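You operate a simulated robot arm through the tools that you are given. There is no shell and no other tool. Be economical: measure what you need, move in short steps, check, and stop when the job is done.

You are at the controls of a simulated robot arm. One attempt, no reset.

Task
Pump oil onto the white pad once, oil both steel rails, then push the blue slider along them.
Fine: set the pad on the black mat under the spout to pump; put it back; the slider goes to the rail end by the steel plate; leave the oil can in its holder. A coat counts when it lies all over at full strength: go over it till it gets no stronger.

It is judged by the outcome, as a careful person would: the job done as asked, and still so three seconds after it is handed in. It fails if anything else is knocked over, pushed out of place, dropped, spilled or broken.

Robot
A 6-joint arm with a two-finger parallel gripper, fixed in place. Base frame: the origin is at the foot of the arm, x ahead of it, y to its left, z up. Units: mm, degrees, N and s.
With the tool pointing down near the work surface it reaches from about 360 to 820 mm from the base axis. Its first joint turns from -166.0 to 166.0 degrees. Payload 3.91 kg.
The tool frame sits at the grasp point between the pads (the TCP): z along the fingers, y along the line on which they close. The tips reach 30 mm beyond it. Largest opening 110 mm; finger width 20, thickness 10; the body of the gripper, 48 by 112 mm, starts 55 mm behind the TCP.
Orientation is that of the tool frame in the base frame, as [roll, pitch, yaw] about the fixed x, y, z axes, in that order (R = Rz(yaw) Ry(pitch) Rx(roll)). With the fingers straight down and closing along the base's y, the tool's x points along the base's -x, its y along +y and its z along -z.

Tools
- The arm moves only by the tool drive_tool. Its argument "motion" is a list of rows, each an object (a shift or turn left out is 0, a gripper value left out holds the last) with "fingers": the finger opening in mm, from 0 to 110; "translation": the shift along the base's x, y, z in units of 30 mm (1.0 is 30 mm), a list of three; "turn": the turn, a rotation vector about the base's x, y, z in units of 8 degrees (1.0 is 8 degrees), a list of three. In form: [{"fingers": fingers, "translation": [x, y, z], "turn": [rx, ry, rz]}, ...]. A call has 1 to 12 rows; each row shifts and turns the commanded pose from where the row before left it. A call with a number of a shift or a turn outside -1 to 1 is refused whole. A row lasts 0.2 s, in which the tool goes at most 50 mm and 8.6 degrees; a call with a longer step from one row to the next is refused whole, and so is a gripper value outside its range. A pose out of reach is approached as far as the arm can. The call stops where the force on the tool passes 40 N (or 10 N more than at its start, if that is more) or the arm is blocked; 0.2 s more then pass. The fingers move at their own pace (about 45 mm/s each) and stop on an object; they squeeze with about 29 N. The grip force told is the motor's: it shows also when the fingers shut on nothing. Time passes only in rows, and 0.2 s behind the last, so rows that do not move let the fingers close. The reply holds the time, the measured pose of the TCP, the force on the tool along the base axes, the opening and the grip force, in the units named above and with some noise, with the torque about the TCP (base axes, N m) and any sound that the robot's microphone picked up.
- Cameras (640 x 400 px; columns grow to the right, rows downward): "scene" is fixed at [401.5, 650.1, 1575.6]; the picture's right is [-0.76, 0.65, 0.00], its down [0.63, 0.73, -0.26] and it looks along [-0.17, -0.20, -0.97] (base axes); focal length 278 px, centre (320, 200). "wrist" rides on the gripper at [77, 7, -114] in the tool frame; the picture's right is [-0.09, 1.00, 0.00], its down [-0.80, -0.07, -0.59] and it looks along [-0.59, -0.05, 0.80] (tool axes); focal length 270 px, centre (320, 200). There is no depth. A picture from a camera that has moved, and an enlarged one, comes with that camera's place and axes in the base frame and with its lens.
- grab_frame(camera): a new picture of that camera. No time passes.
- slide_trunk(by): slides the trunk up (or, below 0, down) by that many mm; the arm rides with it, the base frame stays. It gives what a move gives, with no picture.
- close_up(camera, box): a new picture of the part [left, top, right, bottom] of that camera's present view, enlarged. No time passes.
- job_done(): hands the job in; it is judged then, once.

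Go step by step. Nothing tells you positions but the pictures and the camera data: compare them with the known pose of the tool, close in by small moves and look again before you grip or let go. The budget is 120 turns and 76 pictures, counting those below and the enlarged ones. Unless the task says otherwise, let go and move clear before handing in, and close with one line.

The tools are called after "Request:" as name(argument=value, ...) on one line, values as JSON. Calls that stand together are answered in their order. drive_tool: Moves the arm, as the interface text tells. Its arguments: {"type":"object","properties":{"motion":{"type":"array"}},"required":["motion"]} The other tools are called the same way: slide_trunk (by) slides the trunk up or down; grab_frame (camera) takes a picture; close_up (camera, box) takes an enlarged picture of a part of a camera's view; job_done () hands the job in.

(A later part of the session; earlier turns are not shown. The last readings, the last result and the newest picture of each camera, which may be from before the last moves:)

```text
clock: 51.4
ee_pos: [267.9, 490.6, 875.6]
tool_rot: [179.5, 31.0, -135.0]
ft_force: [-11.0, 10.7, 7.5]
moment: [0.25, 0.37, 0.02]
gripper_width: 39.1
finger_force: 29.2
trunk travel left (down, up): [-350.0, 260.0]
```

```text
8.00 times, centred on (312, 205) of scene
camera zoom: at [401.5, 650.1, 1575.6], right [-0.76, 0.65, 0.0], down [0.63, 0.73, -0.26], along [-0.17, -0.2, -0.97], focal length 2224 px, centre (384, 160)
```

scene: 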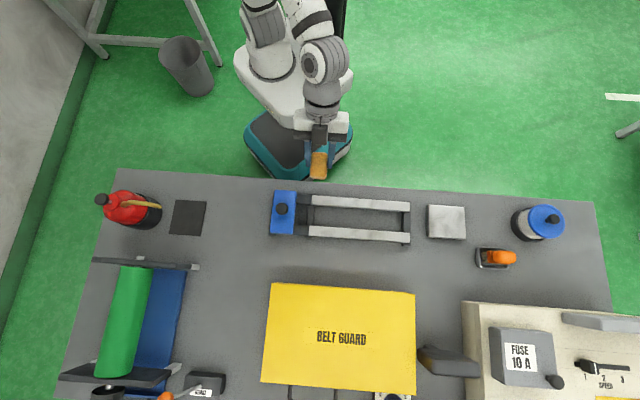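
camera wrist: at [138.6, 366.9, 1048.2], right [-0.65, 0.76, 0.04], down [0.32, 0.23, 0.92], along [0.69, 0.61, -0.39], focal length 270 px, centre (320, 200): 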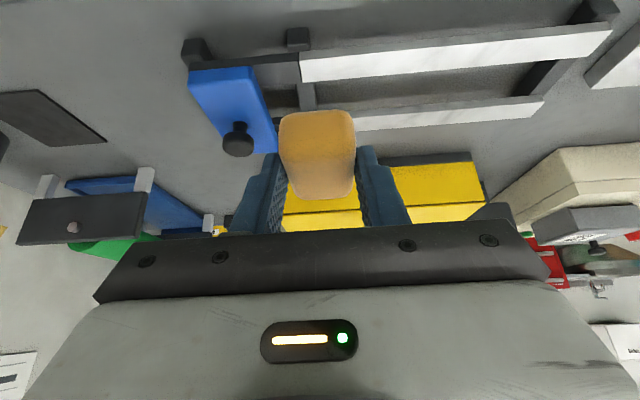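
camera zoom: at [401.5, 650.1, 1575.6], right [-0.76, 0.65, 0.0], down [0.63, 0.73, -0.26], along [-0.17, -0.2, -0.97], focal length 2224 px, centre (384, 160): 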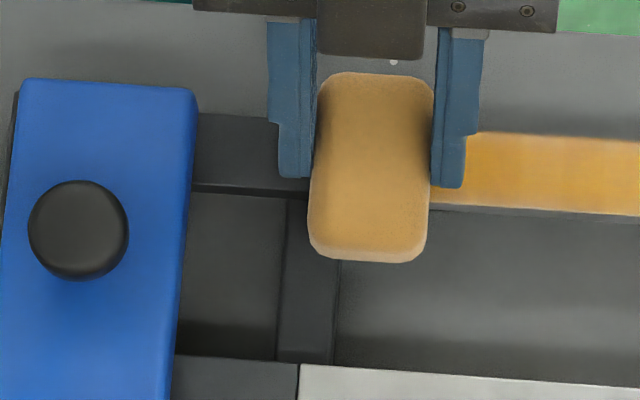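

The pad's left edge is butting on the step where the dark rail begins, so full-length strokes must start right here (u≈158). I'll restore the orientation and work this end with short strokes.

Request:
drive_tool(motion=[{"translation": [-0.1, 0.1, 0], "turn": [-0.104, -0.016, -0.05]}, {"translation": [-0.4, 0.4, 0]}, {"translation": [0.46, -0.46, 0]}, {"translation": [-0.4, 0.4, 0]}, {"translation": [0.4, -0.4, 0]}, {}])

Request:
drive_tool(motion=[{"translation": [-0.4, 0.4, 0]}, {"translation": [-0.4, 0.4, 0]}, {"translation": [0.4, -0.4, 0]}, {"translation": [0.4, -0.4, 0]}, {"translation": [-0.4, 0.4, 0]}, {"translation": [0.4, -0.4, 0]}, {}])

Request:
drive_tool(motion=[{"translation": [-0.5, 0.5, 0]}, {"translation": [-0.5, 0.5, 0]}, {"translation": [-0.5, 0.5, 0]}, {"translation": [-0.5, 0.5, 0]}, {}])

Request:
close_up(camera="scene", box=[262, 170, 422, 270])

```text
clock: 52.8
ee_pos: [268.4, 493.1, 874.7]
tool_rot: [-179.7, 30.6, -135.0]
ft_force: [-3.0, 3.8, 16.4]
moment: [0.21, 0.15, 0.01]
gripper_width: 39.1
finger_force: 29.2
trunk travel left (down, up): [-350.0, 260.0]
```

```text
clock: 54.4
ee_pos: [267.1, 491.5, 875.0]
tool_rot: [-179.6, 30.5, -135.0]
ft_force: [-2.0, 1.7, 11.8]
moment: [0.13, 0.16, 0.02]
gripper_width: 38.9
finger_force: 28.8
trunk travel left (down, up): [-350.0, 260.0]
```

```text
clock: 55.6
ee_pos: [207.5, 552.4, 876.1]
tool_rot: [-179.8, 30.6, -135.0]
ft_force: [7.2, -4.1, 25.4]
moment: [-0.09, -0.18, -0.04]
gripper_width: 38.5
finger_force: 28.7
trunk travel left (down, up): [-350.0, 260.0]
```

```text
4.00 times, centred on (342, 220) of scene
camera zoom: at [401.5, 650.1, 1575.6], right [-0.76, 0.65, 0.0], down [0.63, 0.73, -0.26], along [-0.17, -0.2, -0.97], focal length 1112 px, centre (232, 120)
```

zoom: 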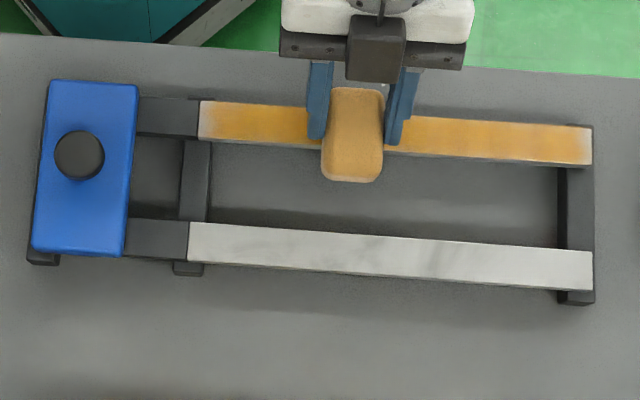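

Both tips are a bit paler; the middle is strong. I'll lift, set the pad across the start joint and work it back and forth there.

Request:
drive_tool(motion=[{"translation": [0, 0, 0.2]}, {"translation": [0.79, -0.845, 0]}, {"translation": [0.79, -0.845, 0]}, {"translation": [0.79, -0.845, 0]}, {}, {"translation": [0, 0, -0.17]}, {}])

```text
clock: 57.2
ee_pos: [276.2, 477.1, 875.6]
tool_rot: [-179.8, 30.6, -135.1]
ft_force: [-0.2, -1.1, 6.6]
moment: [-0.01, 0.01, 0.01]
gripper_width: 38.8
finger_force: 29.1
trunk travel left (down, up): [-350.0, 260.0]
```

Request:
drive_tool(motion=[{"translation": [0.15, -0.15, -0.02]}, {"translation": [-0.3, 0.3, 0]}, {"translation": [0.3, -0.3, 0]}, {"translation": [-0.3, 0.3, 0]}, {"translation": [0.3, -0.3, 0]}, {"translation": [-0.3, 0.3, 0]}, {"translation": [0.3, -0.3, 0]}, {"translation": [-0.3, 0.3, 0]}, {"translation": [0.3, -0.3, 0]}, {"translation": [-0.3, 0.3, 0]}, {"translation": [0.3, -0.3, 0]}])

Request:
drive_tool(motion=[{"translation": [-0.56, 0.555, 0]}, {"translation": [-0.56, 0.555, 0]}, {"translation": [-0.56, 0.555, 0]}, {"translation": [-0.56, 0.555, 0]}, {"translation": [-0.56, 0.555, 0]}, {"translation": [-0.56, 0.555, 0]}, {"translation": [-0.56, 0.555, 0]}, {"translation": [-0.56, 0.555, 0]}, {"translation": [-0.56, 0.555, 0]}, {"translation": [-0.56, 0.555, 0]}, {"translation": [-0.56, 0.555, 0]}, {}])

Request:
close_up(camera="scene", box=[262, 170, 422, 270])

```text
clock: 59.6
ee_pos: [285.0, 472.0, 876.0]
tool_rot: [-179.5, 30.3, -135.0]
ft_force: [0.6, -0.1, 8.4]
moment: [0.08, 0.09, -0.01]
gripper_width: 38.6
finger_force: 29.4
trunk travel left (down, up): [-350.0, 260.0]
```

```text
clock: 62.2
ee_pos: [95.4, 655.7, 874.8]
tool_rot: [-179.7, 30.5, -135.1]
ft_force: [1.0, 0.6, 7.2]
moment: [0.03, -0.01, -0.03]
gripper_width: 38.9
finger_force: 28.7
trunk travel left (down, up): [-350.0, 260.0]
```

```text
4.00 times, centred on (342, 220) of scene
camera zoom: at [401.5, 650.1, 1575.6], right [-0.76, 0.65, 0.0], down [0.63, 0.73, -0.26], along [-0.17, -0.2, -0.97], focal length 1112 px, centre (232, 120)
```

zoom: 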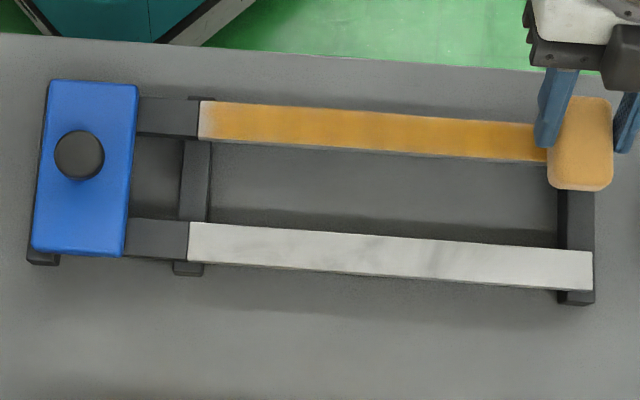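

Contact held at 7–8 N this time. I'll work the far end the same way, then lift clear to inspect the coat.

Request:
drive_tool(motion=[{"translation": [-0.2, 0.2, 0]}, {"translation": [0.3, -0.3, 0]}, {"translation": [-0.3, 0.3, 0]}, {"translation": [0.3, -0.3, 0]}, {"translation": [-0.3, 0.3, 0]}, {"translation": [0.3, -0.3, 0]}, {"translation": [-0.3, 0.3, 0]}, {"translation": [0.3, -0.3, 0]}, {"translation": [-0.3, 0.3, 0]}, {"translation": [0.3, -0.3, 0]}, {"translation": [-0.3, 0.3, 0]}, {"translation": [0.3, -0.3, 0]}])

Request:
drive_tool(motion=[{"translation": [0.54, -0.535, 0]}, {"translation": [0.54, -0.535, 0]}, {"translation": [0.54, -0.535, 0]}, {"translation": [0.54, -0.535, 0]}, {"translation": [0.54, -0.535, 0]}, {"translation": [0, 0, 0.7]}, {"translation": [-0.7, -0.7, 0.5]}])

Request:
close_up(camera="scene", box=[302, 185, 414, 255])

```text
clock: 64.8
ee_pos: [98.8, 652.0, 873.4]
tool_rot: [-179.8, 30.7, -135.1]
ft_force: [-5.1, 4.9, 25.3]
moment: [0.22, 0.17, 0.04]
gripper_width: 38.7
finger_force: 29.2
trunk travel left (down, up): [-350.0, 260.0]
```

```text
clock: 66.4
ee_pos: [163.3, 551.1, 909.5]
tool_rot: [-179.6, 30.4, -135.0]
ft_force: [0.7, 0.1, -0.3]
moment: [-0.04, 0.0, 0.02]
gripper_width: 39.0
finger_force: 28.9
trunk travel left (down, up): [-350.0, 260.0]
```

```text
5.71 times, centred on (358, 220) of scene
camera zoom: at [401.5, 650.1, 1575.6], right [-0.76, 0.65, 0.0], down [0.63, 0.73, -0.26], along [-0.17, -0.2, -0.97], focal length 1588 px, centre (103, 86)
```

zoom: 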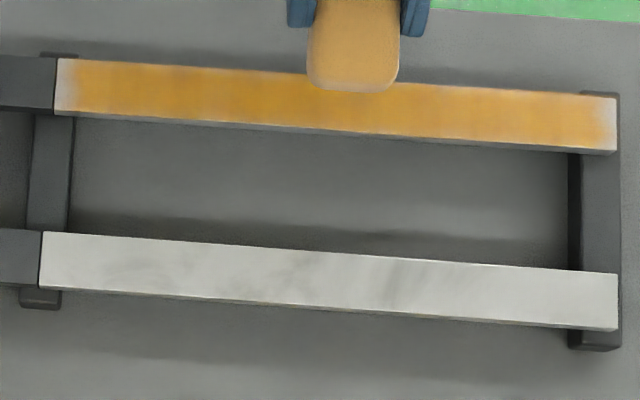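

The coat is strong except a few mm at both tips. I'll zoom on each tip for a reference before working them more.

Request:
close_up(camera="scene", box=[302, 190, 334, 210])

Request:
close_up(camera="scene", box=[384, 194, 416, 214])

```text
16.00 times, centred on (318, 200) of scene
camera zoom: at [401.5, 650.1, 1575.6], right [-0.76, 0.65, 0.0], down [0.63, 0.73, -0.26], along [-0.17, -0.2, -0.97], focal length 4447 px, centre (352, 200)
```

zoom: 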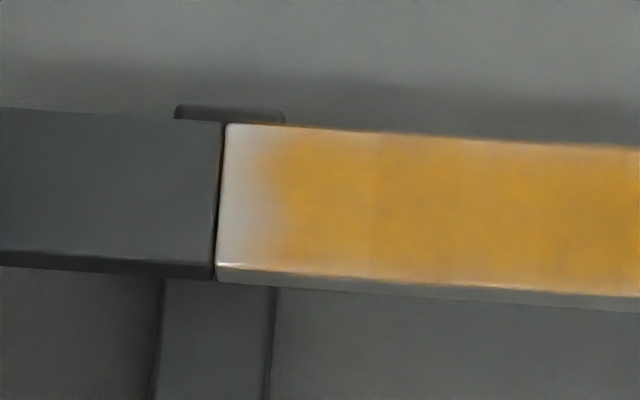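

```text
16.00 times, centred on (400, 204) of scene
camera zoom: at [401.5, 650.1, 1575.6], right [-0.76, 0.65, 0.0], down [0.63, 0.73, -0.26], along [-0.17, -0.2, -0.97], focal length 4447 px, centre (-960, 136)
```

zoom: 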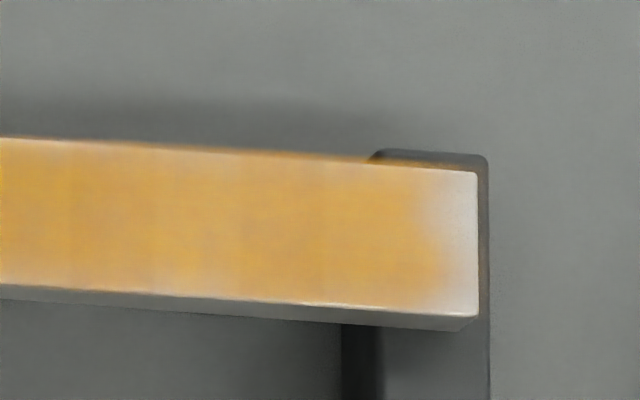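

Both tips are really still dry for 7–8 mm, though the rest is even. I'll re-centre the pad across the rail and set it down half over the far tip, then stroke slowly there.

Request:
drive_tool(motion=[{"translation": [-0.65, 0.88, 0]}, {"translation": [-0.65, 0.88, 0]}, {"translation": [-0.65, 0.88, 0]}, {"translation": [-0.65, 0.88, 0]}, {"translation": [0, 0, -0.7]}, {"translation": [0, 0, -0.3]}, {"translation": [0, 0, -0.1]}, {}])

Request:
close_up(camera="wrist", box=[160, 40, 480, 240])

```text
clock: 68.2
ee_pos: [84.4, 655.7, 876.4]
tool_rot: [-179.6, 30.5, -135.0]
ft_force: [-0.1, 0.3, 0.2]
moment: [0.01, 0.0, 0.0]
gripper_width: 38.8
finger_force: 28.9
trunk travel left (down, up): [-350.0, 260.0]
```

```text
2.00 times, centred on (320, 140) of wrist
camera zoom: at [-9.2, 572.2, 936.4], right [-0.65, 0.76, 0.04], down [0.32, 0.23, 0.92], along [0.69, 0.61, -0.39], focal length 541 px, centre (320, 320)
```

zoom: 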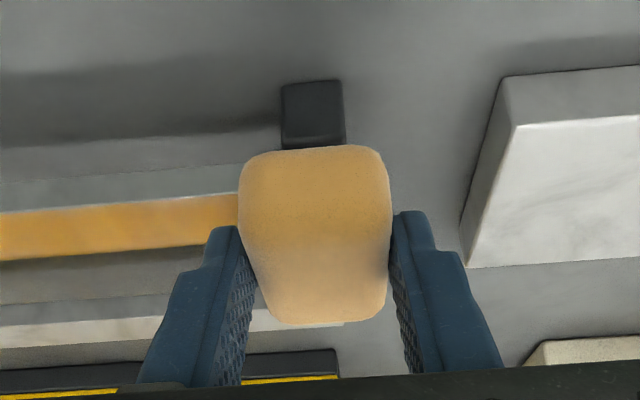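

Request:
drive_tool(motion=[{"translation": [0, 0, -0.05]}, {"translation": [0, 0, -0.05]}, {}])

```text
clock: 69.0
ee_pos: [82.6, 657.0, 875.1]
tool_rot: [-179.7, 30.5, -135.0]
ft_force: [1.6, -1.0, 8.6]
moment: [0.01, -0.16, -0.03]
gripper_width: 38.6
finger_force: 29.3
trunk travel left (down, up): [-350.0, 260.0]
```

Request:
drive_tool(motion=[{"translation": [0.15, -0.15, 0]}, {"translation": [0.15, -0.15, 0]}, {"translation": [0.15, -0.15, 0]}, {"translation": [-0.15, 0.15, 0]}, {"translation": [-0.15, 0.15, 0]}, {"translation": [-0.15, 0.15, 0]}, {"translation": [0.15, -0.15, 0]}, {"translation": [0.15, -0.15, 0]}, {"translation": [0.15, -0.15, 0]}, {"translation": [-0.15, 0.15, 0]}, {"translation": [-0.15, 0.15, 0]}, {"translation": [-0.15, 0.15, 0]}])

Request:
drive_tool(motion=[{}, {"translation": [0, 0, 0.6]}, {"translation": [0, 0, 0.6]}, {"translation": [-0.8, -0.8, 0.5]}, {"translation": [-0.5, -0.5, 0.5]}])

Request:
close_up(camera="scene", box=[384, 194, 416, 214])

```text
clock: 71.6
ee_pos: [82.4, 654.9, 875.7]
tool_rot: [-179.7, 30.5, -135.1]
ft_force: [4.9, -2.9, 15.4]
moment: [-0.12, -0.31, -0.07]
gripper_width: 39.0
finger_force: 29.1
trunk travel left (down, up): [-350.0, 260.0]
```

```text
clock: 72.8
ee_pos: [43.7, 616.7, 939.1]
tool_rot: [-179.5, 30.4, -135.0]
ft_force: [0.3, -0.2, -1.5]
moment: [0.0, 0.04, 0.0]
gripper_width: 38.6
finger_force: 29.8
trunk travel left (down, up): [-350.0, 260.0]
```

```text
16.00 times, centred on (400, 204) of scene
camera zoom: at [401.5, 650.1, 1575.6], right [-0.76, 0.65, 0.0], down [0.63, 0.73, -0.26], along [-0.17, -0.2, -0.97], focal length 4447 px, centre (-960, 136)
```

zoom: 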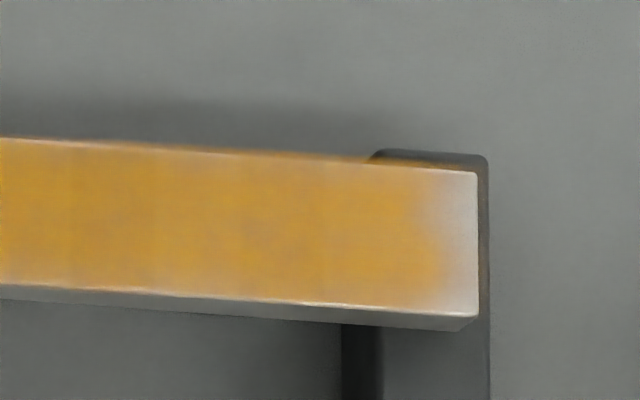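

The tip did not change at all with the extra work, and the same proportional fade shows along the long edges, so it looks like the coat's drawn border. I'll do one more full round trip on rail A and compare the body colour.

Request:
drive_tool(motion=[{"translation": [0.8, 0.65, 0]}, {"translation": [0.75, 0.64, -0.5]}, {"translation": [0, 0, -0.9]}, {"translation": [0, 0, -0.7]}, {"translation": [0, 0, -0.06]}, {}])

```text
clock: 74.2
ee_pos: [90.2, 656.1, 874.9]
tool_rot: [-179.7, 30.4, -135.0]
ft_force: [0.2, 0.1, 0.1]
moment: [0.01, 0.0, -0.01]
gripper_width: 38.6
finger_force: 29.3
trunk travel left (down, up): [-350.0, 260.0]
```

Request:
drive_tool(motion=[{"translation": [0, 0, -0.07]}, {"translation": [0.52, -0.515, 0]}, {"translation": [0.52, -0.515, 0]}, {"translation": [0.52, -0.515, 0]}, {"translation": [0.52, -0.515, 0]}, {"translation": [0.52, -0.515, 0]}, {"translation": [0.52, -0.515, 0]}, {"translation": [0.52, -0.515, 0]}, {"translation": [0.52, -0.515, 0]}, {"translation": [0.52, -0.515, 0]}, {"translation": [0.52, -0.515, 0]}, {"translation": [0.52, -0.515, 0]}])

Request:
drive_tool(motion=[{}, {"translation": [-0.52, 0.515, 0]}, {"translation": [-0.52, 0.515, 0]}, {"translation": [-0.52, 0.515, 0]}, {"translation": [-0.52, 0.515, 0]}, {"translation": [-0.52, 0.515, 0]}, {"translation": [-0.52, 0.515, 0]}, {"translation": [-0.52, 0.515, 0]}, {"translation": [-0.52, 0.515, 0]}, {"translation": [-0.52, 0.515, 0]}, {"translation": [-0.52, 0.515, 0]}, {"translation": [-0.52, 0.515, 0]}])

Request:
close_up(camera="scene", box=[302, 185, 414, 255])

```text
clock: 76.8
ee_pos: [261.5, 487.7, 874.0]
tool_rot: [-179.6, 30.6, -135.0]
ft_force: [-2.8, 4.8, 23.1]
moment: [0.23, 0.12, 0.0]
gripper_width: 38.5
finger_force: 29.5
trunk travel left (down, up): [-350.0, 260.0]
```

```text
clock: 79.4
ee_pos: [93.2, 655.7, 873.7]
tool_rot: [-179.9, 30.6, -135.2]
ft_force: [6.9, -5.9, 30.2]
moment: [-0.16, -0.34, -0.04]
gripper_width: 38.8
finger_force: 28.9
trunk travel left (down, up): [-350.0, 260.0]
```

```text
5.71 times, centred on (358, 220) of scene
camera zoom: at [401.5, 650.1, 1575.6], right [-0.76, 0.65, 0.0], down [0.63, 0.73, -0.26], along [-0.17, -0.2, -0.97], focal length 1588 px, centre (103, 86)
```

zoom: 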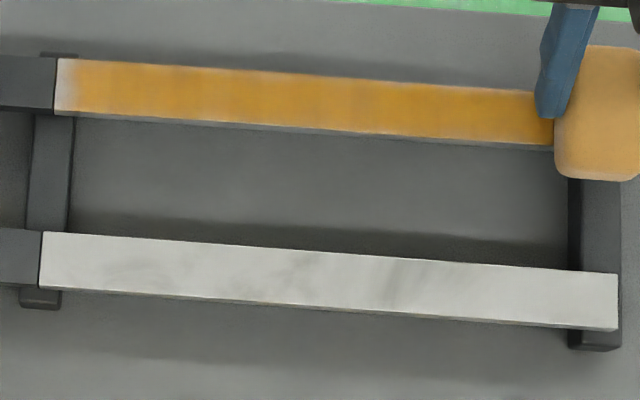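

Slightly deeper still. One more round trip and compare.

Request:
drive_tool(motion=[{"translation": [0, 0, 0.02]}, {"translation": [0.52, -0.515, 0]}, {"translation": [0.52, -0.515, 0]}, {"translation": [0.52, -0.515, 0]}, {"translation": [0.52, -0.515, 0]}, {"translation": [0.52, -0.515, 0]}, {"translation": [0.52, -0.515, 0]}, {"translation": [0.52, -0.515, 0]}, {"translation": [0.52, -0.515, 0]}, {"translation": [0.52, -0.515, 0]}, {"translation": [0.52, -0.515, 0]}, {"translation": [0.52, -0.515, 0]}])

Request:
drive_tool(motion=[{}, {"translation": [-0.52, 0.515, 0]}, {"translation": [-0.52, 0.515, 0]}, {"translation": [-0.52, 0.515, 0]}, {"translation": [-0.52, 0.515, 0]}, {"translation": [-0.52, 0.515, 0]}, {"translation": [-0.52, 0.515, 0]}, {"translation": [-0.52, 0.515, 0]}, {"translation": [-0.52, 0.515, 0]}, {"translation": [-0.52, 0.515, 0]}, {"translation": [-0.52, 0.515, 0]}, {"translation": [-0.52, 0.515, 0]}])

Request:
close_up(camera="scene", box=[302, 185, 414, 255])

```text
clock: 82.0
ee_pos: [261.9, 485.9, 874.8]
tool_rot: [-179.6, 30.7, -134.9]
ft_force: [-7.2, 8.6, 15.3]
moment: [0.36, 0.31, 0.08]
gripper_width: 38.8
finger_force: 28.9
trunk travel left (down, up): [-350.0, 260.0]
```

```text
clock: 84.6
ee_pos: [90.8, 654.7, 873.5]
tool_rot: [-179.8, 30.6, -135.1]
ft_force: [4.6, -4.6, 23.3]
moment: [-0.17, -0.26, -0.04]
gripper_width: 38.6
finger_force: 29.3
trunk travel left (down, up): [-350.0, 260.0]
```

```text
5.71 times, centred on (358, 220) of scene
camera zoom: at [401.5, 650.1, 1575.6], right [-0.76, 0.65, 0.0], down [0.63, 0.73, -0.26], along [-0.17, -0.2, -0.97], focal length 1588 px, centre (103, 86)
```

zoom: 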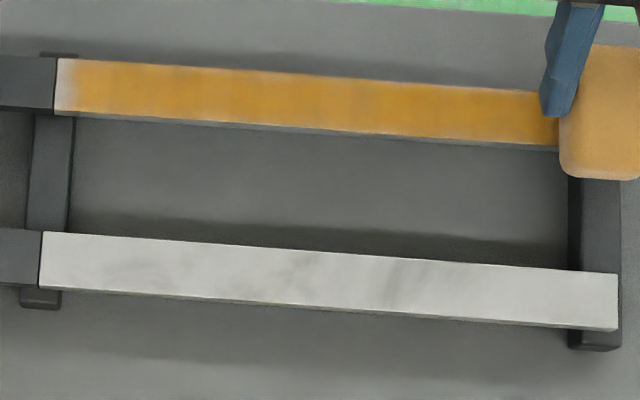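

Rail A's body no longer changes, so it is at full strength there. Now I'll lift over to rail B's far end.

Request:
drive_tool(motion=[{"translation": [0, 0, 0.8]}, {"translation": [0.95, 0.95, 0]}, {"translation": [0.92, 1.0, 0]}, {"translation": [0, 0.13, 0]}, {"translation": [0, 0, -0.4]}, {"translation": [0, 0, -0.35]}, {}])

Request:
close_up(camera="wrist", box=[160, 40, 480, 240])

Request:
close_up(camera="scene", box=[302, 180, 430, 260])

```text
clock: 86.2
ee_pos: [145.9, 718.8, 873.5]
tool_rot: [-179.6, 30.4, -134.9]
ft_force: [0.1, -0.4, 1.4]
moment: [-0.02, 0.03, 0.01]
gripper_width: 38.8
finger_force: 28.8
trunk travel left (down, up): [-350.0, 260.0]
```

```text
2.00 times, centred on (320, 140) of wrist
camera zoom: at [53.9, 634.5, 934.3], right [-0.65, 0.76, 0.04], down [0.32, 0.23, 0.92], along [0.69, 0.61, -0.39], focal length 541 px, centre (320, 320)
```

zoom: 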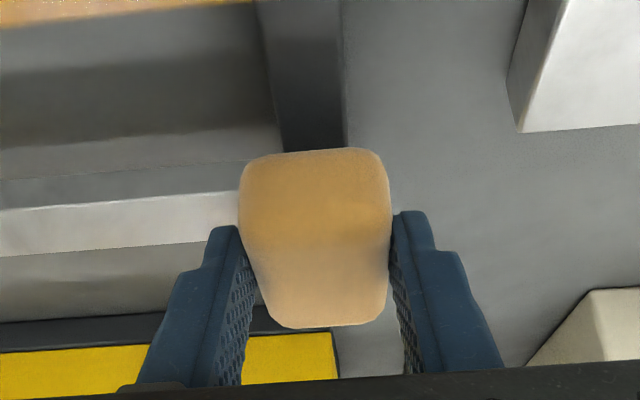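

```text
5.00 times, centred on (366, 220) of scene
camera zoom: at [401.5, 650.1, 1575.6], right [-0.76, 0.65, 0.0], down [0.63, 0.73, -0.26], along [-0.17, -0.2, -0.97], focal length 1390 px, centre (90, 100)
```

zoom: 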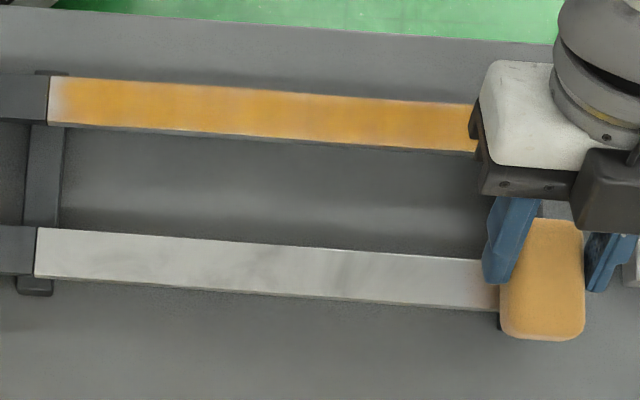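

Pad rests on rail B's far tip. I'll press lightly, work the tip, then stroke toward the start.

Request:
drive_tool(motion=[{"translation": [0, 0, -0.05]}, {"translation": [0.2, -0.2, 0]}, {"translation": [0.2, -0.2, 0]}, {"translation": [-0.2, 0.2, 0]}, {"translation": [-0.2, 0.2, 0]}, {"translation": [0.2, -0.2, 0]}, {"translation": [0.2, -0.2, 0]}, {"translation": [-0.2, 0.2, 0]}, {"translation": [-0.2, 0.2, 0]}, {}])

Request:
drive_tool(motion=[{"translation": [0.525, -0.52, 0]}, {"translation": [0.525, -0.52, 0]}, {"translation": [0.525, -0.52, 0]}, {"translation": [0.525, -0.52, 0]}, {"translation": [0.525, -0.52, 0]}, {"translation": [0.525, -0.52, 0]}, {"translation": [0.525, -0.52, 0]}, {"translation": [0.525, -0.52, 0]}, {"translation": [0.525, -0.52, 0]}, {"translation": [0.525, -0.52, 0]}, {"translation": [0.525, -0.52, 0]}, {}])

Request:
close_up(camera="scene", box=[302, 180, 430, 260])

```text
clock: 88.4
ee_pos: [147.0, 715.0, 874.9]
tool_rot: [-179.7, 30.5, -135.1]
ft_force: [7.0, -3.6, 19.1]
moment: [-0.1, -0.39, -0.09]
gripper_width: 38.9
finger_force: 29.1
trunk travel left (down, up): [-350.0, 260.0]
```

```text
clock: 91.0
ee_pos: [321.4, 545.5, 874.3]
tool_rot: [-179.8, 30.5, -135.1]
ft_force: [-1.5, 0.8, 14.9]
moment: [0.14, 0.07, 0.02]
gripper_width: 38.8
finger_force: 28.8
trunk travel left (down, up): [-350.0, 260.0]
```

```text
5.00 times, centred on (366, 220) of scene
camera zoom: at [401.5, 650.1, 1575.6], right [-0.76, 0.65, 0.0], down [0.63, 0.73, -0.26], along [-0.17, -0.2, -0.97], focal length 1390 px, centre (90, 100)
```

zoom: 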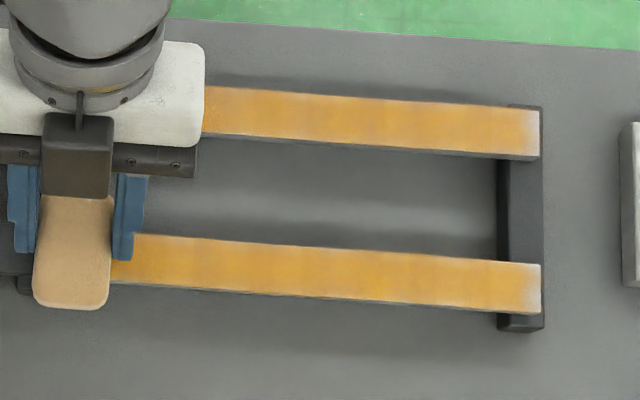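

B coats evenly with the same border at its tip. I'll work the start tip (lift, overlap the joint, set down), then stroke back.

Request:
drive_tool(motion=[{"translation": [0, 0, 0.2]}, {"translation": [0.44, -0.44, 0]}, {"translation": [0, 0, -0.19]}, {"translation": [-0.2, 0.2, 0]}, {"translation": [0.2, -0.2, 0]}, {"translation": [-0.2, 0.2, 0]}, {"translation": [0.2, -0.2, 0]}, {"translation": [-0.2, 0.2, 0]}, {"translation": [0.2, -0.2, 0]}, {}])

Request:
drive_tool(motion=[{"translation": [-0.56, 0.555, 0]}, {"translation": [-0.56, 0.555, 0]}, {"translation": [-0.56, 0.555, 0]}, {"translation": [-0.56, 0.555, 0]}, {"translation": [-0.56, 0.555, 0]}, {"translation": [-0.56, 0.555, 0]}, {"translation": [-0.56, 0.555, 0]}, {"translation": [-0.56, 0.555, 0]}, {"translation": [-0.56, 0.555, 0]}, {"translation": [-0.56, 0.555, 0]}, {"translation": [-0.56, 0.555, 0]}, {}])

Request:
drive_tool(motion=[{"translation": [0.52, -0.515, 0]}, {"translation": [0.52, -0.515, 0]}, {"translation": [0.52, -0.515, 0]}, {"translation": [0.52, -0.515, 0]}, {"translation": [0.52, -0.515, 0]}, {"translation": [0.52, -0.515, 0]}, {"translation": [0.52, -0.515, 0]}, {"translation": [0.52, -0.515, 0]}, {"translation": [0.52, -0.515, 0]}, {"translation": [0.52, -0.515, 0]}, {"translation": [0.52, -0.515, 0]}, {}])

```text
clock: 93.2
ee_pos: [335.1, 533.9, 874.8]
tool_rot: [-179.5, 30.5, -135.1]
ft_force: [-0.1, -0.3, 6.0]
moment: [0.05, 0.06, -0.01]
gripper_width: 38.7
finger_force: 28.9
trunk travel left (down, up): [-350.0, 260.0]
```

```text
clock: 95.8
ee_pos: [150.5, 716.7, 874.6]
tool_rot: [-179.9, 30.8, -135.1]
ft_force: [4.8, -2.0, 27.2]
moment: [-0.05, -0.33, 0.03]
gripper_width: 38.7
finger_force: 29.0
trunk travel left (down, up): [-350.0, 260.0]
```

```text
clock: 98.4
ee_pos: [321.2, 546.4, 872.9]
tool_rot: [-179.7, 30.6, -135.0]
ft_force: [-3.7, 2.9, 24.9]
moment: [0.19, 0.08, 0.04]
gripper_width: 38.8
finger_force: 28.7
trunk travel left (down, up): [-350.0, 260.0]
```

Good contact throughout. One more round trip on rail B, then compare.

Request:
drive_tool(motion=[{"translation": [-0.52, 0.515, 0.02]}, {"translation": [-0.52, 0.515, 0]}, {"translation": [-0.52, 0.515, 0]}, {"translation": [-0.52, 0.515, 0]}, {"translation": [-0.52, 0.515, 0]}, {"translation": [-0.52, 0.515, 0]}, {"translation": [-0.52, 0.515, 0]}, {"translation": [-0.52, 0.515, 0]}, {"translation": [-0.52, 0.515, 0]}, {"translation": [-0.52, 0.515, 0]}, {"translation": [-0.52, 0.515, 0]}, {}])

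Request:
close_up(camera="scene", box=[302, 185, 414, 255])

Request:
drive_tool(motion=[{"translation": [0.52, -0.515, 0]}, {"translation": [0.52, -0.515, 0]}, {"translation": [0.52, -0.515, 0]}, {"translation": [0.52, -0.515, 0]}, {"translation": [0.52, -0.515, 0]}, {"translation": [0.52, -0.515, 0]}, {"translation": [0.52, -0.515, 0]}, {"translation": [0.52, -0.515, 0]}, {"translation": [0.52, -0.515, 0]}, {"translation": [0.52, -0.515, 0]}, {"translation": [0.52, -0.515, 0]}, {}])

Request:
drive_tool(motion=[{"translation": [-0.52, 0.515, 0]}, {"translation": [-0.52, 0.515, 0]}, {"translation": [-0.52, 0.515, 0]}, {"translation": [-0.52, 0.515, 0]}, {"translation": [-0.52, 0.515, 0]}, {"translation": [-0.52, 0.515, 0]}, {"translation": [-0.52, 0.515, 0]}, {"translation": [-0.52, 0.515, 0]}, {"translation": [-0.52, 0.515, 0]}, {"translation": [-0.52, 0.515, 0]}, {"translation": [-0.52, 0.515, 0]}, {}])

Request:
close_up(camera="scene", box=[302, 185, 414, 255])

```text
clock: 101.0
ee_pos: [147.7, 719.5, 876.6]
tool_rot: [-179.6, 30.4, -134.9]
ft_force: [-0.3, 0.5, -0.4]
moment: [-0.02, 0.01, -0.02]
gripper_width: 38.9
finger_force: 29.2
trunk travel left (down, up): [-350.0, 260.0]
```

```text
5.71 times, centred on (358, 220) of scene
camera zoom: at [401.5, 650.1, 1575.6], right [-0.76, 0.65, 0.0], down [0.63, 0.73, -0.26], along [-0.17, -0.2, -0.97], focal length 1588 px, centre (103, 86)
```

zoom: 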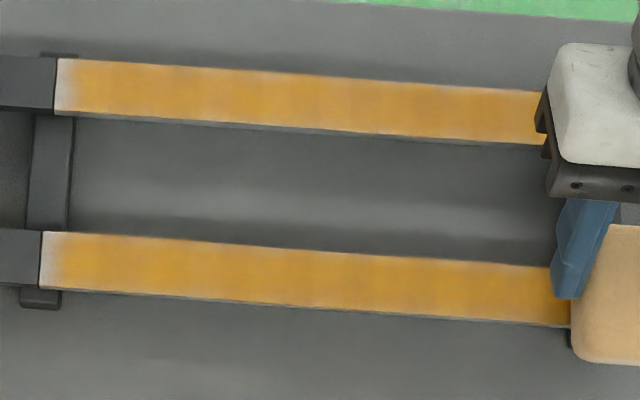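

```text
clock: 103.6
ee_pos: [320.8, 547.1, 875.4]
tool_rot: [-179.6, 30.5, -135.1]
ft_force: [0.3, 0.3, -1.2]
moment: [0.01, 0.01, -0.04]
gripper_width: 38.6
finger_force: 28.9
trunk travel left (down, up): [-350.0, 260.0]
```

```text
clock: 106.2
ee_pos: [147.2, 716.5, 874.6]
tool_rot: [-179.6, 30.4, -135.1]
ft_force: [-0.5, 1.5, 3.1]
moment: [0.07, 0.03, -0.02]
gripper_width: 38.9
finger_force: 29.4
trunk travel left (down, up): [-350.0, 260.0]
```

```text
5.71 times, centred on (358, 220) of scene
camera zoom: at [401.5, 650.1, 1575.6], right [-0.76, 0.65, 0.0], down [0.63, 0.73, -0.26], along [-0.17, -0.2, -0.97], focal length 1588 px, centre (103, 86)
```

zoom: 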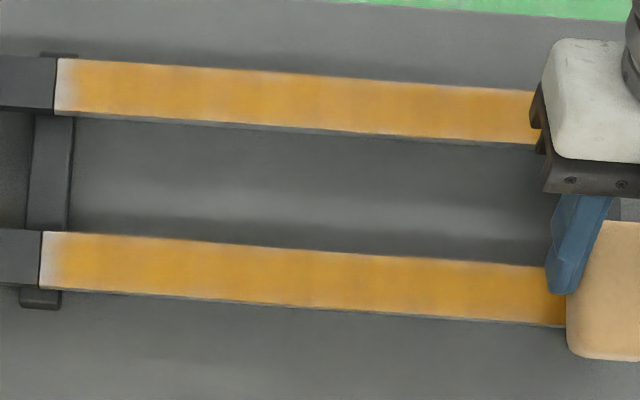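

The last strokes on B ran too light. I'll lower 1.5 mm and do one more round trip with firm contact.

Request:
drive_tool(motion=[{"translation": [0, 0, -0.04]}, {"translation": [0.52, -0.515, 0]}, {"translation": [0.52, -0.515, 0]}, {"translation": [0.52, -0.515, 0]}, {"translation": [0.52, -0.515, 0]}, {"translation": [0.52, -0.515, 0]}, {"translation": [0.52, -0.515, 0]}, {"translation": [0.52, -0.515, 0]}, {"translation": [0.52, -0.515, 0]}, {"translation": [0.52, -0.515, 0]}, {"translation": [0.52, -0.515, 0]}, {"translation": [0.52, -0.515, 0]}])

Request:
drive_tool(motion=[{}, {"translation": [-0.52, 0.515, 0]}, {"translation": [-0.52, 0.515, 0]}, {"translation": [-0.52, 0.515, 0]}, {"translation": [-0.52, 0.515, 0]}, {"translation": [-0.52, 0.515, 0]}, {"translation": [-0.52, 0.515, 0]}, {"translation": [-0.52, 0.515, 0]}, {"translation": [-0.52, 0.515, 0]}, {"translation": [-0.52, 0.515, 0]}, {"translation": [-0.52, 0.515, 0]}, {"translation": [-0.52, 0.515, 0]}])

Request:
drive_tool(motion=[{}, {"translation": [0.52, -0.515, 0]}, {"translation": [0.52, -0.515, 0]}, {"translation": [0.52, -0.515, 0]}, {"translation": [0.52, -0.515, 0]}, {"translation": [0.52, -0.515, 0]}, {"translation": [0.52, -0.515, 0]}, {"translation": [0.52, -0.515, 0]}, {"translation": [0.52, -0.515, 0]}, {"translation": [0.52, -0.515, 0]}, {"translation": [0.52, -0.515, 0]}, {"translation": [0.52, -0.515, 0]}])

Request:
close_up(camera="scene", box=[302, 185, 414, 255])

```text
clock: 108.8
ee_pos: [319.6, 547.2, 873.8]
tool_rot: [-179.7, 30.7, -135.0]
ft_force: [-4.0, 4.6, 27.0]
moment: [0.29, 0.09, 0.04]
gripper_width: 38.9
finger_force: 29.1
trunk travel left (down, up): [-350.0, 260.0]
```

```text
clock: 111.4
ee_pos: [149.8, 717.7, 874.4]
tool_rot: [-179.7, 30.5, -135.1]
ft_force: [4.0, -3.2, 18.4]
moment: [-0.11, -0.23, -0.02]
gripper_width: 38.9
finger_force: 29.1
trunk travel left (down, up): [-350.0, 260.0]
```

```text
clock: 114.0
ee_pos: [317.7, 545.2, 874.4]
tool_rot: [-179.6, 30.3, -135.0]
ft_force: [-0.5, -0.7, 7.6]
moment: [0.07, 0.03, 0.01]
gripper_width: 38.8
finger_force: 28.7
trunk travel left (down, up): [-350.0, 260.0]
```

```text
5.71 times, centred on (358, 220) of scene
camera zoom: at [401.5, 650.1, 1575.6], right [-0.76, 0.65, 0.0], down [0.63, 0.73, -0.26], along [-0.17, -0.2, -0.97], focal length 1588 px, centre (103, 86)
```

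zoom: 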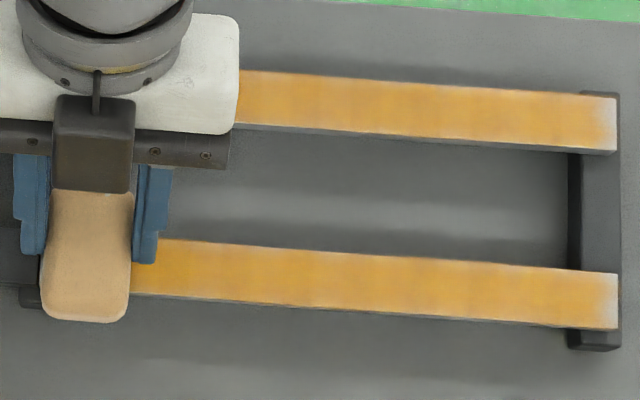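

Rail B is uniform. Rail A looks marginally paler, so I'll give it one more firm round trip and compare.

Request:
drive_tool(motion=[{"translation": [0, 0, 0.6]}, {"translation": [-0.9, -0.9, 0]}, {"translation": [-1.0, -0.95, 0]}, {}, {"translation": [0, 0, -0.4]}, {"translation": [0, 0, -0.2]}, {}])

```text
clock: 115.6
ee_pos: [263.5, 488.6, 874.4]
tool_rot: [-179.7, 30.6, -135.1]
ft_force: [0.4, -0.5, 11.3]
moment: [0.06, 0.08, -0.02]
gripper_width: 38.6
finger_force: 29.1
trunk travel left (down, up): [-350.0, 260.0]
```

Request:
drive_tool(motion=[{}, {"translation": [-0.52, 0.515, 0]}, {"translation": [-0.52, 0.515, 0]}, {"translation": [-0.52, 0.515, 0]}, {"translation": [-0.52, 0.515, 0]}, {"translation": [-0.52, 0.515, 0]}, {"translation": [-0.52, 0.515, 0]}, {"translation": [-0.52, 0.515, 0]}, {"translation": [-0.52, 0.515, 0]}, {"translation": [-0.52, 0.515, 0]}, {"translation": [-0.52, 0.515, 0]}, {"translation": [-0.52, 0.515, 0]}])

Request:
drive_tool(motion=[{}, {"translation": [0.52, -0.515, 0]}, {"translation": [0.52, -0.515, 0]}, {"translation": [0.52, -0.515, 0]}, {"translation": [0.52, -0.515, 0]}, {"translation": [0.52, -0.515, 0]}, {"translation": [0.52, -0.515, 0]}, {"translation": [0.52, -0.515, 0]}, {"translation": [0.52, -0.515, 0]}, {"translation": [0.52, -0.515, 0]}, {"translation": [0.52, -0.515, 0]}, {"translation": [0.52, -0.515, 0]}])

Request:
drive_tool(motion=[{}, {"translation": [0, 0, 0.9]}, {"translation": [0, 0, 0.9]}, {"translation": [-0.9, -0.9, 0.9]}, {"translation": [-0.9, -0.9, 0.6]}])

Request:
close_up(camera="scene", box=[302, 185, 414, 255])

Request:
close_up(camera="scene", box=[302, 190, 334, 210])

```text
clock: 118.2
ee_pos: [92.0, 662.4, 875.1]
tool_rot: [-179.9, 30.7, -135.1]
ft_force: [6.1, -5.1, 27.5]
moment: [-0.34, -0.26, 0.02]
gripper_width: 38.5
finger_force: 28.9
trunk travel left (down, up): [-350.0, 260.0]
```

```text
clock: 120.8
ee_pos: [262.9, 491.4, 873.3]
tool_rot: [-179.6, 30.5, -135.1]
ft_force: [-2.2, 2.9, 19.5]
moment: [0.06, 0.09, 0.0]
gripper_width: 39.0
finger_force: 29.0
trunk travel left (down, up): [-350.0, 260.0]
```

```text
clock: 122.0
ee_pos: [208.7, 438.7, 971.5]
tool_rot: [-179.8, 30.4, -135.0]
ft_force: [0.0, 1.2, -0.5]
moment: [0.0, 0.02, -0.03]
gripper_width: 39.1
finger_force: 29.0
trunk travel left (down, up): [-350.0, 260.0]
```

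```text
5.71 times, centred on (358, 220) of scene
camera zoom: at [401.5, 650.1, 1575.6], right [-0.76, 0.65, 0.0], down [0.63, 0.73, -0.26], along [-0.17, -0.2, -0.97], focal length 1588 px, centre (103, 86)
```

zoom: 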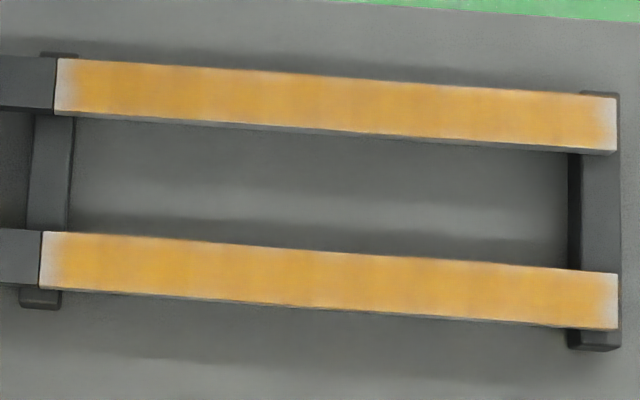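

```text
16.00 times, centred on (318, 200) of scene
camera zoom: at [401.5, 650.1, 1575.6], right [-0.76, 0.65, 0.0], down [0.63, 0.73, -0.26], along [-0.17, -0.2, -0.97], focal length 4447 px, centre (352, 200)
```

zoom: 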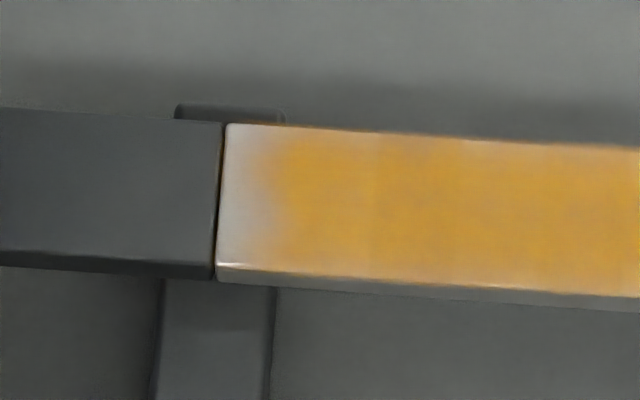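

All four rail ends show the same narrow border and both coats match with no more change, so oiling is done. Now I'll carry the pad back to its spot and check before lowering.

Request:
drive_tool(motion=[{"translation": [0.915, -0.431, 0]}, {"translation": [0.915, -0.431, 0]}, {"translation": [0.915, -0.431, 0]}, {"translation": [0.915, -0.431, 0]}, {"translation": [0.915, -0.431, 0]}, {"translation": [0.915, -0.431, 0]}, {"translation": [0.915, -0.431, 0]}, {"translation": [0.915, -0.431, 0]}, {"translation": [0, 0, -0.95]}, {"translation": [0, 0, -0.95]}, {"translation": [0, 0, -0.95]}, {"translation": [0, 0, -0.9]}])

Request:
close_up(camera="scene", box=[208, 170, 272, 210])

```text
clock: 124.6
ee_pos: [428.2, 335.3, 859.5]
tool_rot: [-179.6, 30.3, -135.1]
ft_force: [-0.4, 0.3, -1.0]
moment: [0.02, 0.01, 0.03]
gripper_width: 38.9
finger_force: 29.3
trunk travel left (down, up): [-350.0, 260.0]
```

```text
10.00 times, centred on (240, 190) of scene
camera zoom: at [401.5, 650.1, 1575.6], right [-0.76, 0.65, 0.0], down [0.63, 0.73, -0.26], along [-0.17, -0.2, -0.97], focal length 2780 px, centre (1120, 300)
```

zoom: 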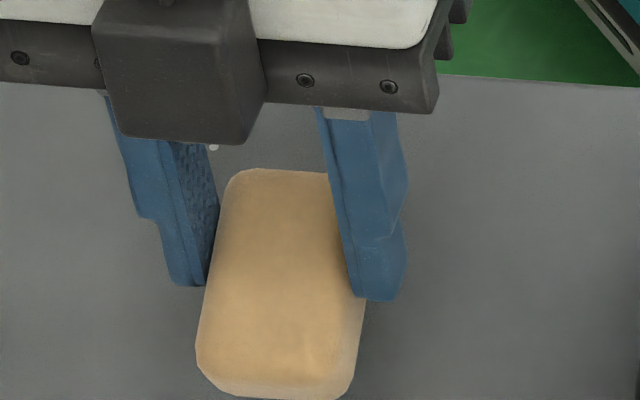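

Projected down, it lands within ~2 mm of the original spot; I'll nudge it by that and lower to contact.

Request:
drive_tool(motion=[{"translation": [-0.05, 0.05, -0.3]}, {"translation": [0, 0, -0.2]}, {"translation": [0, 0, -0.1]}, {"translation": [0, 0, -0.05]}, {}])

```text
clock: 125.8
ee_pos: [426.7, 336.3, 841.1]
tool_rot: [-179.6, 30.4, -135.0]
ft_force: [0.3, 0.6, 0.0]
moment: [0.01, -0.02, 0.05]
gripper_width: 38.7
finger_force: 28.7
trunk travel left (down, up): [-350.0, 260.0]
```

Request:
drive_tool(motion=[{"translation": [0, 0, -0.05]}, {"translation": [0, 0, -0.05]}, {}])

```text
clock: 126.6
ee_pos: [427.5, 336.5, 839.0]
tool_rot: [-179.5, 30.7, -135.0]
ft_force: [-2.6, 0.1, 15.4]
moment: [-0.12, 0.21, -0.01]
gripper_width: 38.7
finger_force: 29.1
trunk travel left (down, up): [-350.0, 260.0]
```

Seated. Release and back out.

Request:
drive_tool(motion=[{"translation": [0, 0, 0.03], "fingers": 60}, {}, {}, {"translation": [-0.35, -0.35, 0.85]}, {"translation": [-0.35, -0.35, 0.85]}, {"translation": [-0.35, -0.35, 0.85]}, {"translation": [-0.35, -0.35, 0.9]}, {"translation": [0, 0, 0.9]}])

Request:
close_up(camera="scene", box=[208, 170, 336, 250])

```text
clock: 128.4
ee_pos: [383.3, 292.1, 970.3]
tool_rot: [-179.6, 30.3, -134.9]
ft_force: [1.1, 0.2, 0.9]
moment: [-0.02, 0.0, 0.01]
gripper_width: 60.0
finger_force: 0.1
trunk travel left (down, up): [-350.0, 260.0]
```

```text
5.00 times, centred on (272, 210) of scene
camera zoom: at [401.5, 650.1, 1575.6], right [-0.76, 0.65, 0.0], down [0.63, 0.73, -0.26], along [-0.17, -0.2, -0.97], focal length 1390 px, centre (560, 150)
```

zoom: 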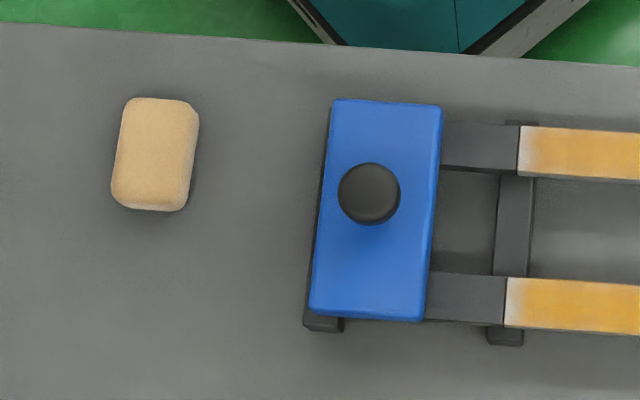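

The pad is back within about 3 mm of its spot. Next I'll go upright and hover over the slider's knob near (369,460).

Request:
drive_tool(motion=[{"translation": [0, 0.5, 0.5], "turn": [-0.663, 0.663, 0]}, {"translation": [0, 0.9, 0.5], "turn": [-0.663, 0.663, 0]}, {"translation": [0, 0.9, 0], "turn": [-0.663, 0.663, 0]}, {"translation": [-0.1, 0.9, 0], "turn": [-0.68, 0.68, 0]}, {"translation": [-0.2, 0.9, 0]}, {"translation": [-0.2, 0.9, 0]}, {"translation": [0, 0.6, 0]}, {}])

Request:
grab_frame(camera="wrist")

```text
clock: 130.2
ee_pos: [371.5, 460.1, 998.5]
tool_rot: [-179.6, 0.2, -135.1]
ft_force: [-0.4, 0.8, -0.2]
moment: [0.01, -0.01, -0.02]
gripper_width: 59.9
finger_force: 0.1
trunk travel left (down, up): [-350.0, 260.0]
```

```text
18 pictures are left
camera wrist: at [312.2, 409.7, 1114.0], right [-0.64, 0.77, -0.01], down [0.61, 0.52, 0.6], along [0.46, 0.38, -0.8], focal length 270 px, centre (320, 200)
```

wrist: 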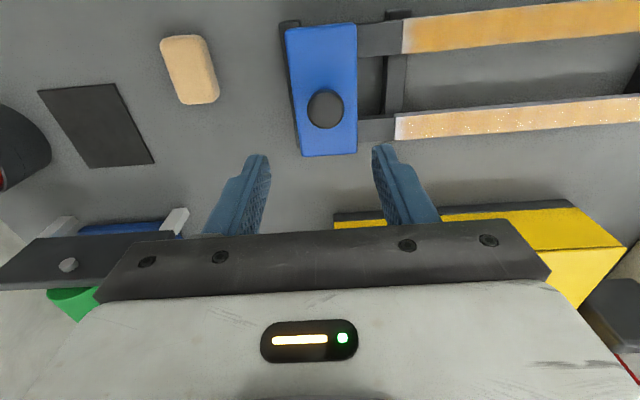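

Knob confirmed at about (369,462). I'll lower to just above it and check alignment and height.

Request:
drive_tool(motion=[{"translation": [-0.08, 0.06, -0.8]}, {"translation": [0, 0, -0.8]}, {"translation": [0, 0, -0.8]}, {}])

Request:
grab_frame(camera="wrist")

Request:
close_up(camera="scene", box=[244, 180, 324, 230])

```text
clock: 131.2
ee_pos: [371.5, 462.4, 925.7]
tool_rot: [-179.7, 0.4, -135.0]
ft_force: [0.2, 1.1, -0.4]
moment: [0.01, -0.02, -0.03]
gripper_width: 59.6
finger_force: 0.0
trunk travel left (down, up): [-350.0, 260.0]
```

```text
17 pictures are left
camera wrist: at [311.8, 409.9, 1040.4], right [-0.64, 0.77, -0.01], down [0.61, 0.52, 0.6], along [0.46, 0.38, -0.8], focal length 270 px, centre (320, 200)
```

wrist: 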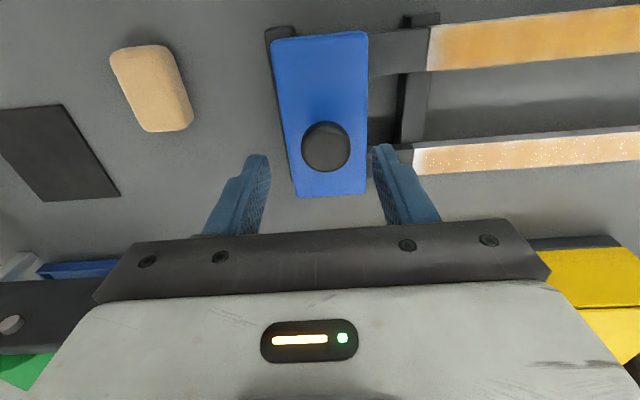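

```text
8.00 times, centred on (284, 205) of scene
camera zoom: at [401.5, 650.1, 1575.6], right [-0.76, 0.65, 0.0], down [0.63, 0.73, -0.26], along [-0.17, -0.2, -0.97], focal length 2224 px, centre (608, 160)
```

zoom: 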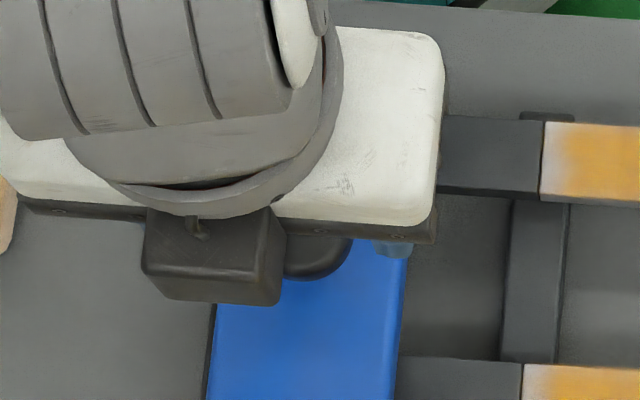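

Nearly centred over the knob (≈32 mm wide). I'll nudge and lower the open fingers around the knob cap.

Request:
drive_tool(motion=[{"translation": [-0.12, 0.0, -0.4]}, {"translation": [0, 0, -0.3]}, {"translation": [0, 0, -0.2]}, {}])

Request:
close_up(camera="wrist", box=[160, 80, 480, 280])

```text
clock: 132.2
ee_pos: [366.6, 462.5, 900.0]
tool_rot: [-179.6, 0.3, -135.1]
ft_force: [-0.3, -0.5, -1.0]
moment: [-0.04, -0.01, 0.0]
gripper_width: 60.1
finger_force: 0.1
trunk travel left (down, up): [-350.0, 260.0]
```

```text
2.00 times, centred on (320, 180) of wrist
camera zoom: at [307.2, 412.0, 1013.6], right [-0.64, 0.77, -0.01], down [0.61, 0.52, 0.6], along [0.46, 0.38, -0.8], focal length 541 px, centre (320, 240)
```

zoom: 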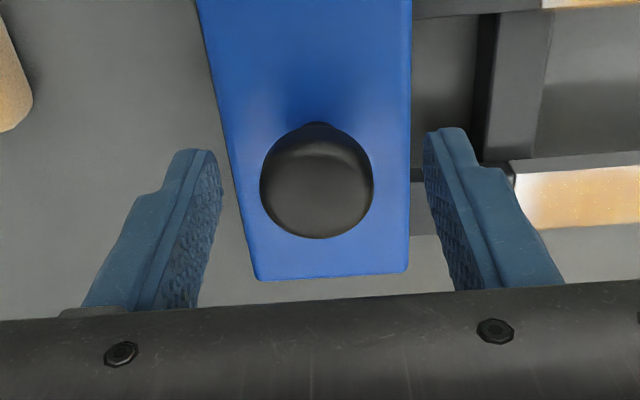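

Well centred. I'll go 6 mm lower and close loosely (36 mm) to cage the knob.

Request:
drive_tool(motion=[{"translation": [0, 0, -0.2]}, {}, {"fingers": 36}, {}, {}])

Request:
close_up(camera="wrist", box=[160, 80, 480, 280])

```text
clock: 133.4
ee_pos: [365.7, 462.5, 893.4]
tool_rot: [-179.7, 0.3, -135.0]
ft_force: [0.3, 0.1, -0.1]
moment: [-0.01, -0.05, 0.0]
gripper_width: 36.0
finger_force: 0.0
trunk travel left (down, up): [-350.0, 260.0]
```

```text
2.00 times, centred on (320, 180) of wrist
camera zoom: at [306.4, 411.1, 1008.6], right [-0.64, 0.77, -0.01], down [0.61, 0.52, 0.6], along [0.46, 0.38, -0.8], focal length 541 px, centre (320, 240)
```

zoom: 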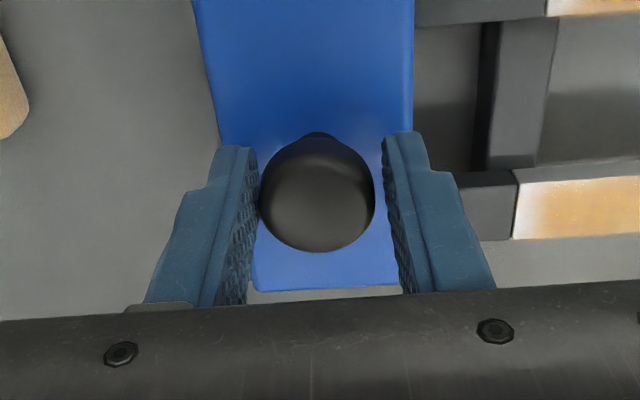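

The knob is caged with small clearance. I'll push along the rails, first about 100 mm.

Request:
drive_tool(motion=[{"translation": [-0.2, 0.2, 0]}, {"translation": [-0.3, 0.298, 0]}, {"translation": [-0.3, 0.298, 0]}, {"translation": [-0.3, 0.298, 0]}, {"translation": [-0.3, 0.298, 0]}, {"translation": [-0.3, 0.298, 0]}, {"translation": [-0.3, 0.298, 0]}, {"translation": [-0.3, 0.298, 0]}, {"translation": [-0.3, 0.298, 0]}, {}])

Request:
close_up(camera="scene", box=[262, 170, 422, 270])

```text
clock: 135.6
ee_pos: [286.6, 540.1, 892.8]
tool_rot: [-179.6, 0.2, -134.9]
ft_force: [0.2, -0.7, 0.2]
moment: [-0.02, 0.01, -0.01]
gripper_width: 36.2
finger_force: 0.0
trunk travel left (down, up): [-350.0, 260.0]
```

```text
4.00 times, centred on (342, 220) of scene
camera zoom: at [401.5, 650.1, 1575.6], right [-0.76, 0.65, 0.0], down [0.63, 0.73, -0.26], along [-0.17, -0.2, -0.97], focal length 1112 px, centre (232, 120)
```

zoom: 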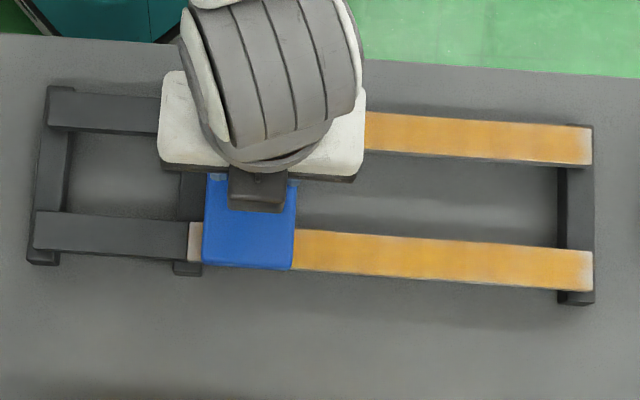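

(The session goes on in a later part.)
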